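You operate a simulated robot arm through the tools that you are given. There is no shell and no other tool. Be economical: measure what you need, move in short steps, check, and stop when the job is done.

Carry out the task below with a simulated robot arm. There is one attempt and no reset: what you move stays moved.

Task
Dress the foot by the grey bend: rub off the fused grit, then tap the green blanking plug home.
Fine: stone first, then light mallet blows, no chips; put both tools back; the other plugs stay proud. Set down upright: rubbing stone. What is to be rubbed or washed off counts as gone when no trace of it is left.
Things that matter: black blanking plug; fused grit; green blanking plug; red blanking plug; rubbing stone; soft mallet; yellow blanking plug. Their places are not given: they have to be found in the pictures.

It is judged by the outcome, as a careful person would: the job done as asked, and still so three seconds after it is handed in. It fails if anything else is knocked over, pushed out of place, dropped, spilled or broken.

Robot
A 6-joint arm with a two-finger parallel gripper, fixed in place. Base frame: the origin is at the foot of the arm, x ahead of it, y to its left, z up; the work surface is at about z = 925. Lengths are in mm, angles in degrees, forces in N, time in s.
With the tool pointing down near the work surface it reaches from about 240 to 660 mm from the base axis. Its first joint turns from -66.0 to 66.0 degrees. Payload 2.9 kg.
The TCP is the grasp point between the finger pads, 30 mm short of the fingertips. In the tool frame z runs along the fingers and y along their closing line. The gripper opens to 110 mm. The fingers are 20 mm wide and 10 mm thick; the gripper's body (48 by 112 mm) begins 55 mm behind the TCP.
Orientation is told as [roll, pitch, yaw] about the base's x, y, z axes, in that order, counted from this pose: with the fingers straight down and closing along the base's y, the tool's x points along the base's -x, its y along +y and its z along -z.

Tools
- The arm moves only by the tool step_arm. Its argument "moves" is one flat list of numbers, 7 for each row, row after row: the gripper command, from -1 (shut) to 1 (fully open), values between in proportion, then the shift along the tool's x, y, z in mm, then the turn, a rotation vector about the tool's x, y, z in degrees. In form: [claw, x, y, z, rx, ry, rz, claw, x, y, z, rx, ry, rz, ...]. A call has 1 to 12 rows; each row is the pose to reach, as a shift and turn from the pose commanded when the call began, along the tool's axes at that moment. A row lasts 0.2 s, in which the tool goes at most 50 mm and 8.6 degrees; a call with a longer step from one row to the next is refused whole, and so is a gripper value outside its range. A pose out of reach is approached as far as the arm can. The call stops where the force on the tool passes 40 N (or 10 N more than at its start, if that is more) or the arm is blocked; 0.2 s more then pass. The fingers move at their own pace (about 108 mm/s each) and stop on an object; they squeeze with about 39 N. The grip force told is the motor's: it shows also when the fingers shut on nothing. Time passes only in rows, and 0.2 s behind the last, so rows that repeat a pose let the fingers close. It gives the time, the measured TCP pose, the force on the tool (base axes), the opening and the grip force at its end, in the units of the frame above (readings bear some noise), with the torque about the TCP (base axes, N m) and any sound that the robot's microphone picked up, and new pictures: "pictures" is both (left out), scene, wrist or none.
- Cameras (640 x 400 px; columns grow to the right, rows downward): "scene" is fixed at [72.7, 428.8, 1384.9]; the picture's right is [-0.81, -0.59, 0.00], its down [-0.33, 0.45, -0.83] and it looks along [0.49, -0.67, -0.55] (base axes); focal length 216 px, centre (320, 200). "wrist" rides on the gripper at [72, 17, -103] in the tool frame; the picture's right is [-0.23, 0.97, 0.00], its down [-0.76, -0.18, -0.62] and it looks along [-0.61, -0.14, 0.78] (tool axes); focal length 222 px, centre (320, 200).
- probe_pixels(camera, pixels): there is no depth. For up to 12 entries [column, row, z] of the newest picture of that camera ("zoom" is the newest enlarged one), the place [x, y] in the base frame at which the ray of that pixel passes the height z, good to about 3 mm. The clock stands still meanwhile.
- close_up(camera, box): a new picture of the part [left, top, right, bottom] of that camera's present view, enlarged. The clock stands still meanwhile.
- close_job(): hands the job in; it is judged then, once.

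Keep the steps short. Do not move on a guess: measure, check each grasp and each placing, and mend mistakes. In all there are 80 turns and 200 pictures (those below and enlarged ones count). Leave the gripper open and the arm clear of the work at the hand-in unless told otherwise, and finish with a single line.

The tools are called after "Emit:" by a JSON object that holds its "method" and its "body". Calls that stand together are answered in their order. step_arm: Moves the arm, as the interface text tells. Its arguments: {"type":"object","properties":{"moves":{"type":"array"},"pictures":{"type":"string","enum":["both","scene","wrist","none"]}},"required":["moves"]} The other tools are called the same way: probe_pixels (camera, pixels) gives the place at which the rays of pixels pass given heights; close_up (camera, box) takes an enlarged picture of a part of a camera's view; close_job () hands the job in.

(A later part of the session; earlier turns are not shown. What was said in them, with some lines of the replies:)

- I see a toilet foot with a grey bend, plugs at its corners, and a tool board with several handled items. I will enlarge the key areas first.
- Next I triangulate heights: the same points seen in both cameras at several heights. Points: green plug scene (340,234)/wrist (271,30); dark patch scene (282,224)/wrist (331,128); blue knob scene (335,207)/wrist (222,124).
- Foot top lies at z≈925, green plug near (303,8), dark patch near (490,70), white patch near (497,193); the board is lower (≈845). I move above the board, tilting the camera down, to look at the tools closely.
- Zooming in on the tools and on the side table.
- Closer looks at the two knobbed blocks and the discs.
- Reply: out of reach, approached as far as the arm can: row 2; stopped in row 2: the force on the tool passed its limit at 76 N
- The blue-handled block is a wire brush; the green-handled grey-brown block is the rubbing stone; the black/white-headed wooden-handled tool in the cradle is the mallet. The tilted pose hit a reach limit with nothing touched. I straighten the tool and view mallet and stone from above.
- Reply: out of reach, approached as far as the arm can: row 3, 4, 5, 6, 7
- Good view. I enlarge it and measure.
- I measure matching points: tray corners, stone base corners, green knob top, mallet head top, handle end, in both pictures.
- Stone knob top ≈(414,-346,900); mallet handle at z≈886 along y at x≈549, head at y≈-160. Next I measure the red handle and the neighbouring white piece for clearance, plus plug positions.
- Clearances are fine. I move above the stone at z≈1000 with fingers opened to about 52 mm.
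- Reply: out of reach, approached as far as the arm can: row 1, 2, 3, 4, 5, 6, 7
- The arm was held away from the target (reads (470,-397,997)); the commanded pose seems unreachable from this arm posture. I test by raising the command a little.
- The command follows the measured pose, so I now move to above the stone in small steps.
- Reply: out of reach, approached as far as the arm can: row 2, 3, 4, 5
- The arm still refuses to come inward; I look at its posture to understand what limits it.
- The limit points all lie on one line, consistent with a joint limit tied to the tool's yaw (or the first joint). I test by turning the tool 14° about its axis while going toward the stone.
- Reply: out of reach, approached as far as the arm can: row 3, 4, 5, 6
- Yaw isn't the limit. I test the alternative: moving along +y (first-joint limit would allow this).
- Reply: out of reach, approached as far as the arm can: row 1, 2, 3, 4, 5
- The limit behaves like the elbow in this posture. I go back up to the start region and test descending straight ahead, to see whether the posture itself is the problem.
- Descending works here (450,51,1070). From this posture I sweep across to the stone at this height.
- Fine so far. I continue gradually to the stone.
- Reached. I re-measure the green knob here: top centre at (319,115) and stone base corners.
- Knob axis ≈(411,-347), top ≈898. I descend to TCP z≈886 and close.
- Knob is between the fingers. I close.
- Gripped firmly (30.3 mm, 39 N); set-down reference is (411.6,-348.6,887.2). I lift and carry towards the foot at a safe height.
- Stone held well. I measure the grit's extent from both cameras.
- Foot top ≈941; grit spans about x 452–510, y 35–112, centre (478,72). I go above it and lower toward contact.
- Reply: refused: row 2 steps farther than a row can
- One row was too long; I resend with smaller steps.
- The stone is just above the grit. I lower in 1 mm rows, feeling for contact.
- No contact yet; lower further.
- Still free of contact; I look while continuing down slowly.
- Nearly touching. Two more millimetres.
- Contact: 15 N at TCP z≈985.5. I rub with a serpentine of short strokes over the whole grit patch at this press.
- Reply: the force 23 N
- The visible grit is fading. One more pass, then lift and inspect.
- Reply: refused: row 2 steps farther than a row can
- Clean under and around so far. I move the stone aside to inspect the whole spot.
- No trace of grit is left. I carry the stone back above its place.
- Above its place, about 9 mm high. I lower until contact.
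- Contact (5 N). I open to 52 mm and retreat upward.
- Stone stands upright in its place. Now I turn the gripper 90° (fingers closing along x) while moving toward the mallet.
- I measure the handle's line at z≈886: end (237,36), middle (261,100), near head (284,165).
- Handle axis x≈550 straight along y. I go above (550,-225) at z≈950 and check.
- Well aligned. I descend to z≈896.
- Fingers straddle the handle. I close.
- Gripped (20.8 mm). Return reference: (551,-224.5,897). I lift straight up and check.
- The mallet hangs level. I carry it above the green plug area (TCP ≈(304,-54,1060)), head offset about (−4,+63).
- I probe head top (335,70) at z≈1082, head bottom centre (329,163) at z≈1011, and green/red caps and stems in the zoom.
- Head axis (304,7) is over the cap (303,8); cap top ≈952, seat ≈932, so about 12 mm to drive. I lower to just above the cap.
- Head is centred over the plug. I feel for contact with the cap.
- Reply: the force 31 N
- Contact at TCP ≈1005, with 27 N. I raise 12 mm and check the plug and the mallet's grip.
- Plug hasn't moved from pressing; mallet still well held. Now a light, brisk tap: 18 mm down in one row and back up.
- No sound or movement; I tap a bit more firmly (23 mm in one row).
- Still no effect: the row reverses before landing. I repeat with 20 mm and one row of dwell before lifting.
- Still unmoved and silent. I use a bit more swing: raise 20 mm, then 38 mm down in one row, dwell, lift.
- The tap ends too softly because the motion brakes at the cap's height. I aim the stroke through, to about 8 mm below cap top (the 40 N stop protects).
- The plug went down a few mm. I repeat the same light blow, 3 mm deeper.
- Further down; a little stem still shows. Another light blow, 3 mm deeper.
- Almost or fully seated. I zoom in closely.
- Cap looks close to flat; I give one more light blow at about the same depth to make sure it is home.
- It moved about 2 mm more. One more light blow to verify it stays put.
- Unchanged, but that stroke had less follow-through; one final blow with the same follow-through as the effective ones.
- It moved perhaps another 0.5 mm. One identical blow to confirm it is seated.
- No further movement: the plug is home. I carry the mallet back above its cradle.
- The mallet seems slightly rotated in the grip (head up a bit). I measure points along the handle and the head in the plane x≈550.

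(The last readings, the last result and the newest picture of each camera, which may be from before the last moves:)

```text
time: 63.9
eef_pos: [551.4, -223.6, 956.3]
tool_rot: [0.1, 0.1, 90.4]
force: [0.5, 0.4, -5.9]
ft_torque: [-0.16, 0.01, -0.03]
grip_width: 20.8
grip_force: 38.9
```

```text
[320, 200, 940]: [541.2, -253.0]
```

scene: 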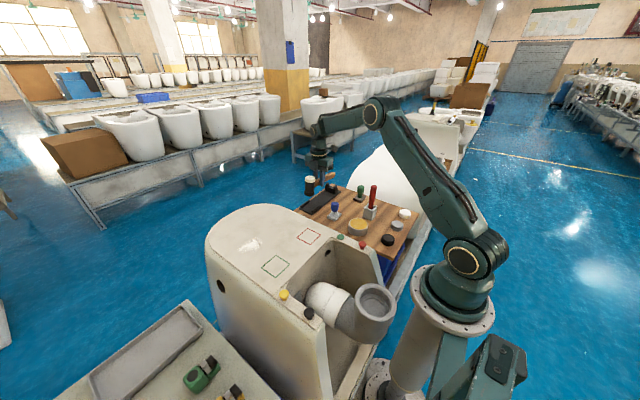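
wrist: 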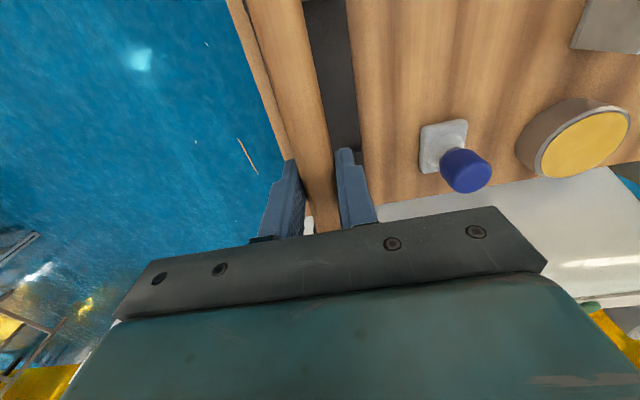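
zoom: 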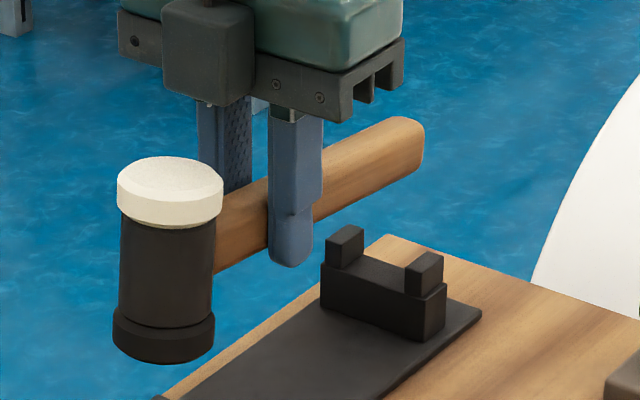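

The head is tipped up about 3–4° from the blows. I tilt the tool +4° about its y axis to level the mallet and compare.

Emit:
{"method": "step_arm", "body": {"moves": [-1, 0, 0, 0, 0, 2, 0, -1, 0, 0, 0, 0, 4, 0, -1, 0, 0, 0, 0, 4, 0], "pictures": "none"}}

Emit:
{"method": "close_up", "body": {"camera": "scene", "box": [300, 160, 350, 200]}}

```text
time: 64.7
eef_pos: [550.9, -223.4, 956.8]
tool_rot: [0.1, 4.2, 90.3]
force: [-0.2, 0.0, -3.9]
ft_torque: [-0.21, 0.03, 0.02]
grip_width: 20.4
grip_force: 38.9
```

```text
10.00 times, centred on (325, 180) of scene
```

zoom: 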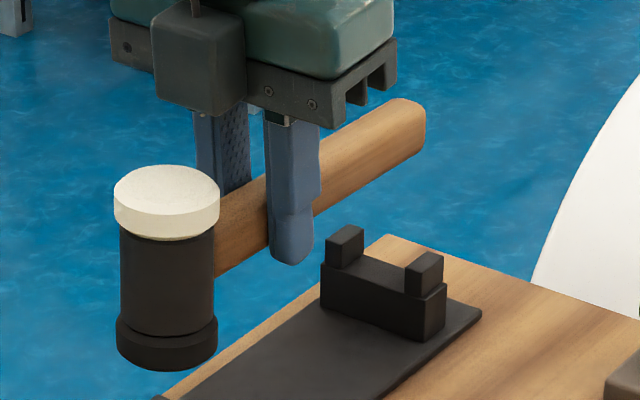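

Close to level now. I add 1° more and lower vertically toward the cradle (compensating for the tilt).

Emit:
{"method": "step_arm", "body": {"moves": [-1, -1.4, 0, 20, 0, 1, 0, -1, -2.8, 0, 38, 0, 1, 0, -1, -3.5, 0, 50, 0, 1, 0, -1, -3.5, 0, 50, 0, 1, 0], "pictures": "both"}}

Emit:
{"method": "close_up", "body": {"camera": "scene", "box": [295, 165, 345, 215]}}

```text
time: 65.7
eef_pos: [551.1, -222.7, 906.1]
tool_rot: [0.1, 5.0, 90.4]
force: [0.4, -0.7, -5.1]
ft_torque: [-0.18, -0.02, 0.0]
grip_width: 20.7
grip_force: 39.1
```

scene: 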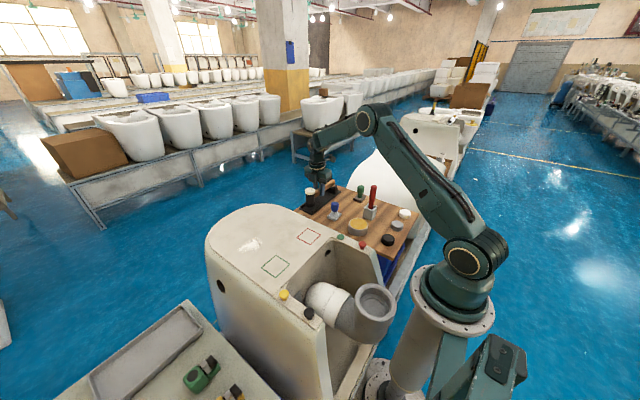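
wrist: 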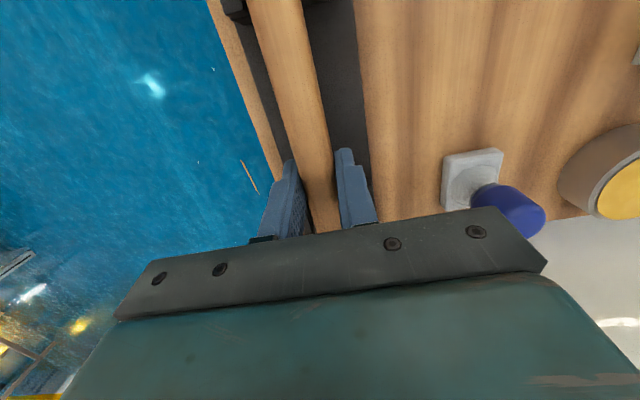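

```text
8.00 times, centred on (320, 190) of scene
```

zoom: 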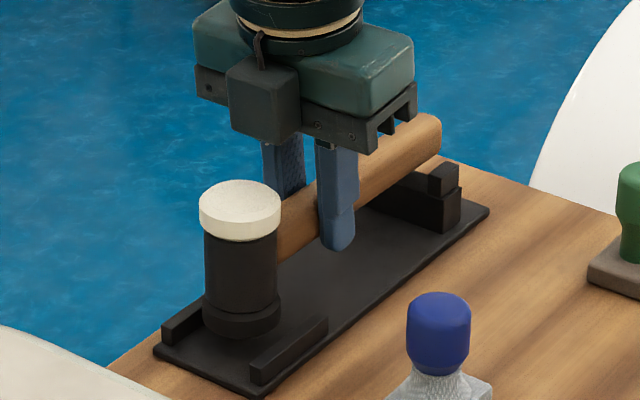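

Aligned between the cradle rails. I lower the remaining ~9 mm with feel.

Emit:
{"method": "step_arm", "body": {"moves": [-1, -0.3, 0, 3, 0, 0, 0, -1, -0.5, 0, 6, 0, 0, 0, -1, -0.7, 0, 8, 0, 0, 0], "pictures": "none"}}

```text
time: 66.5
eef_pos: [552.1, -223.5, 897.3]
tool_rot: [0.1, 5.1, 90.4]
force: [0.4, -0.5, -4.3]
ft_torque: [-0.28, 0.0, -0.02]
grip_width: 20.7
grip_force: 38.7
```

Emit:
{"method": "step_arm", "body": {"moves": [-1, 0, 0, 1, 0, 0, 0, -1, 0, 0, 2, 0, 0, 0], "pictures": "none"}}

Emit:
{"method": "close_up", "body": {"camera": "scene", "box": [295, 165, 345, 215]}}

```text
time: 67.1
eef_pos: [552.2, -222.4, 897.9]
tool_rot: [0.0, 5.0, 90.3]
force: [-5.5, 5.3, 7.6]
ft_torque: [-1.38, 0.05, -0.48]
grip_width: 20.8
grip_force: 39.3
```

```text
8.00 times, centred on (320, 190) of scene
```

zoom: 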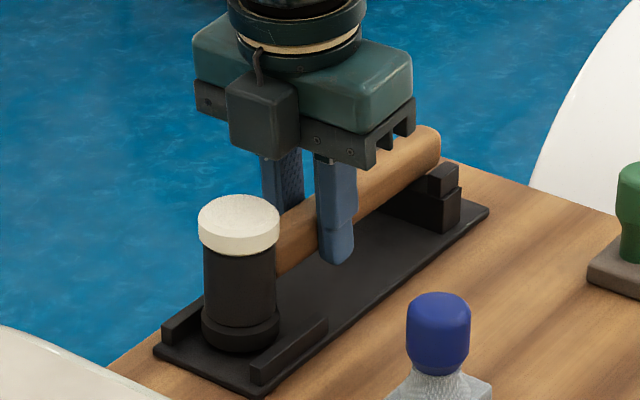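

Contact is at the tail end (torque says ~94 mm toward the cradle post), so the head is still slightly high. I rotate a further 2° to bring the head down.

Emit:
{"method": "step_arm", "body": {"moves": [-1, 0, 0, 2, 0, 1, 0, -1, 0, 0, 2, 0, 2, 0], "pictures": "none"}}

```text
time: 67.7
eef_pos: [552.4, -222.6, 896.0]
tool_rot: [-0.1, 7.1, 90.5]
force: [-2.8, 8.9, 20.8]
ft_torque: [1.48, 0.23, 0.1]
grip_width: 20.3
grip_force: 38.9
```

Now the head bears (lever +65 mm), so both ends are seated. I relieve 1.5 mm of the press and look before opening.

Emit:
{"method": "step_arm", "body": {"moves": [-1, 0, 0, -1.5, 0, -0.5, 0, -1, 0, 0, -1.5, 0, -0.5, 0], "pictures": "none"}}

Emit:
{"method": "close_up", "body": {"camera": "scene", "box": [295, 165, 345, 215]}}

```text
time: 68.3
eef_pos: [552.9, -222.9, 895.7]
tool_rot: [0.1, 6.6, 90.5]
force: [3.6, 7.8, 10.4]
ft_torque: [-1.29, -0.17, 0.29]
grip_width: 21.0
grip_force: 39.2
```

```text
8.00 times, centred on (320, 190) of scene
```

zoom: 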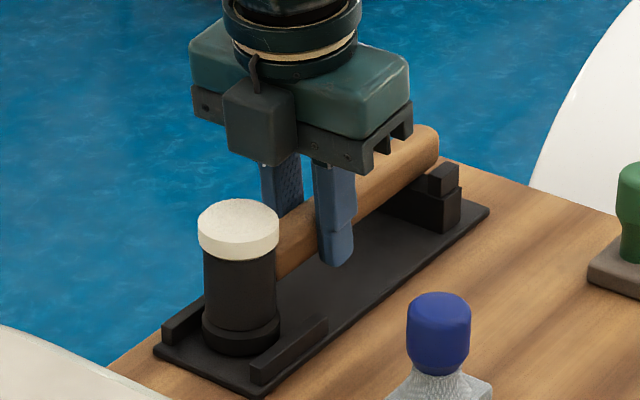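

The mallet sits in the cradle as before. I open, then withdraw upward.

Emit:
{"method": "step_arm", "body": {"moves": [-0.05, 0, 0, 0, 0, 0, 0, -0.05, 0, 0, 0, 0, 0, 0, -0.05, 0, 0, 0, 0, 0, 0, -0.05, 0, 0, -30, 0, 0, 0, -0.05, 0, 0, -70, 0, -3, 0, -0.05, 0, 0, -110, 0, -6.6, 0, -0.05, 0, 0, -150, 0, -6.6, 0, -0.05, 0, 0, -150, 0, -6.6, 0], "pictures": "both"}}

Emit:
{"method": "close_up", "body": {"camera": "scene", "box": [295, 165, 375, 225]}}

```text
time: 70.1
eef_pos: [551.3, -205.0, 1044.3]
tool_rot: [0.2, -0.1, 90.5]
force: [-0.3, 0.2, 0.8]
ft_torque: [0.0, 0.02, -0.02]
grip_width: 52.1
grip_force: 0.0
```

scene: 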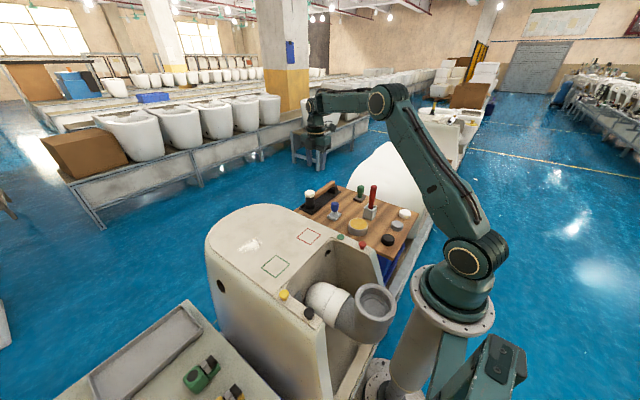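
wrist: 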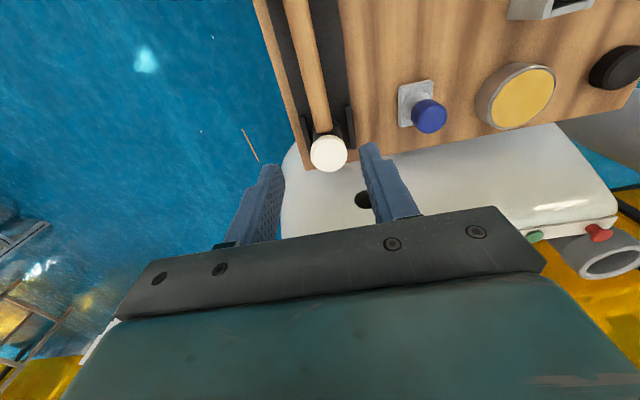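

```text
6.67 times, centred on (335, 195) of scene
```

zoom: 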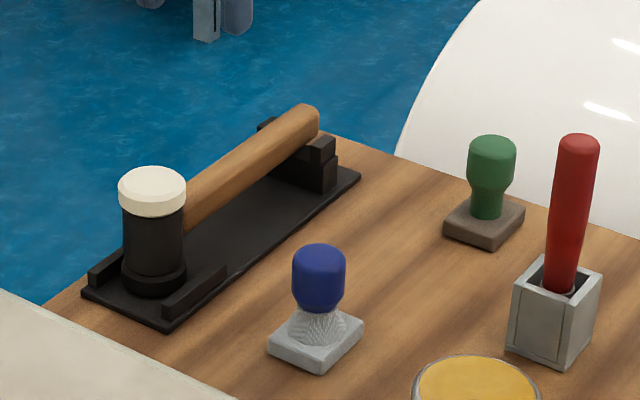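

Both tools are back in place. I raise the arm, open the gripper fully, and check the foot and plugs a last time.

Emit:
{"method": "step_arm", "body": {"moves": [-0.05, 0, 0, -40, 0, 0, 0, 0.5, 0, 0, -80, 0, 0, 0, 1, 0, 0, -120, 0, 0, 0, 1, 0, 0, -120, 0, 0, 0, 1, 0, 0, -120, 0, 0, 0], "pictures": "scene"}}

Emit:
{"method": "close_up", "body": {"camera": "scene", "box": [210, 180, 430, 330]}}

Emit:
{"method": "close_up", "body": {"camera": "scene", "box": [330, 222, 380, 257]}}

```text
time: 71.3
eef_pos: [552.8, -207.6, 1163.8]
tool_rot: [0.1, 0.1, 90.3]
force: [0.4, 0.4, 0.8]
ft_torque: [-0.01, 0.02, 0.0]
grip_width: 110.1
grip_force: 0.0
```

scene: 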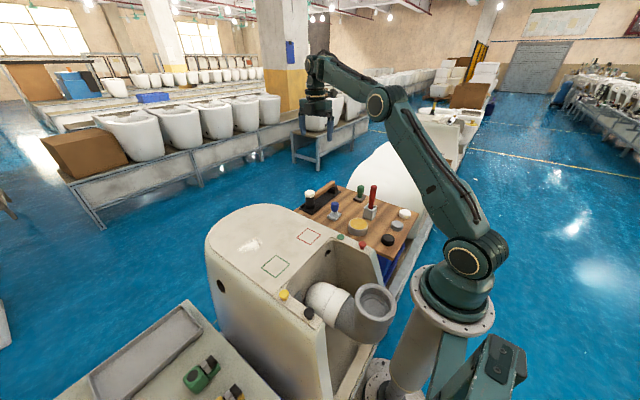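

```text
2.67 times, centred on (320, 255) of scene
```

zoom: 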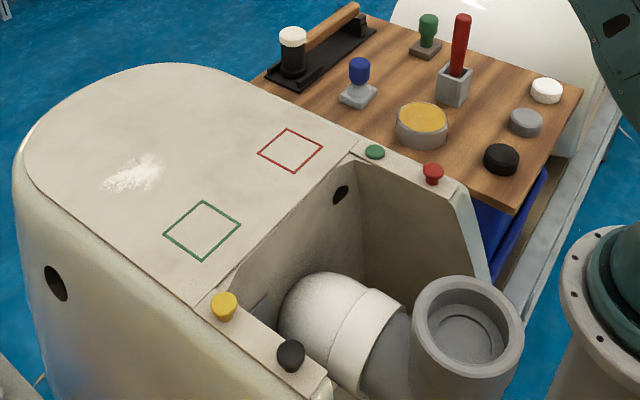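

```text
11.43 times, centred on (355, 240) of scene
```

zoom: 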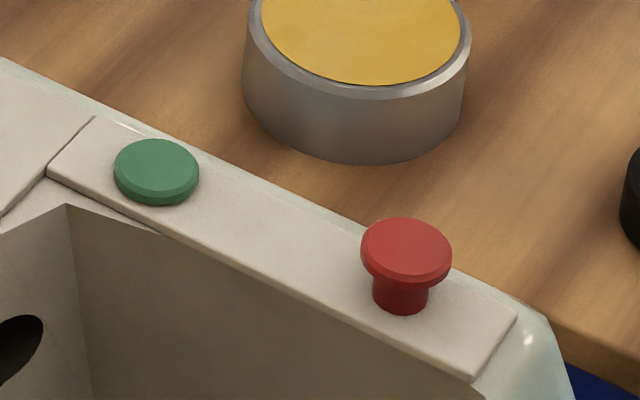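

Grit is gone, the green plug is home, the other three plugs are proud, both tools are back, and the arm is clear with its gripper open. I hand the job in.

Emit:
{"method": "close_job", "body": {}}

```text
The job is handed in.
```

The fused grit is rubbed off with no trace left, the green plug is tapped home, the other plugs still stand proud, and both tools are back in their places with the stone upright.
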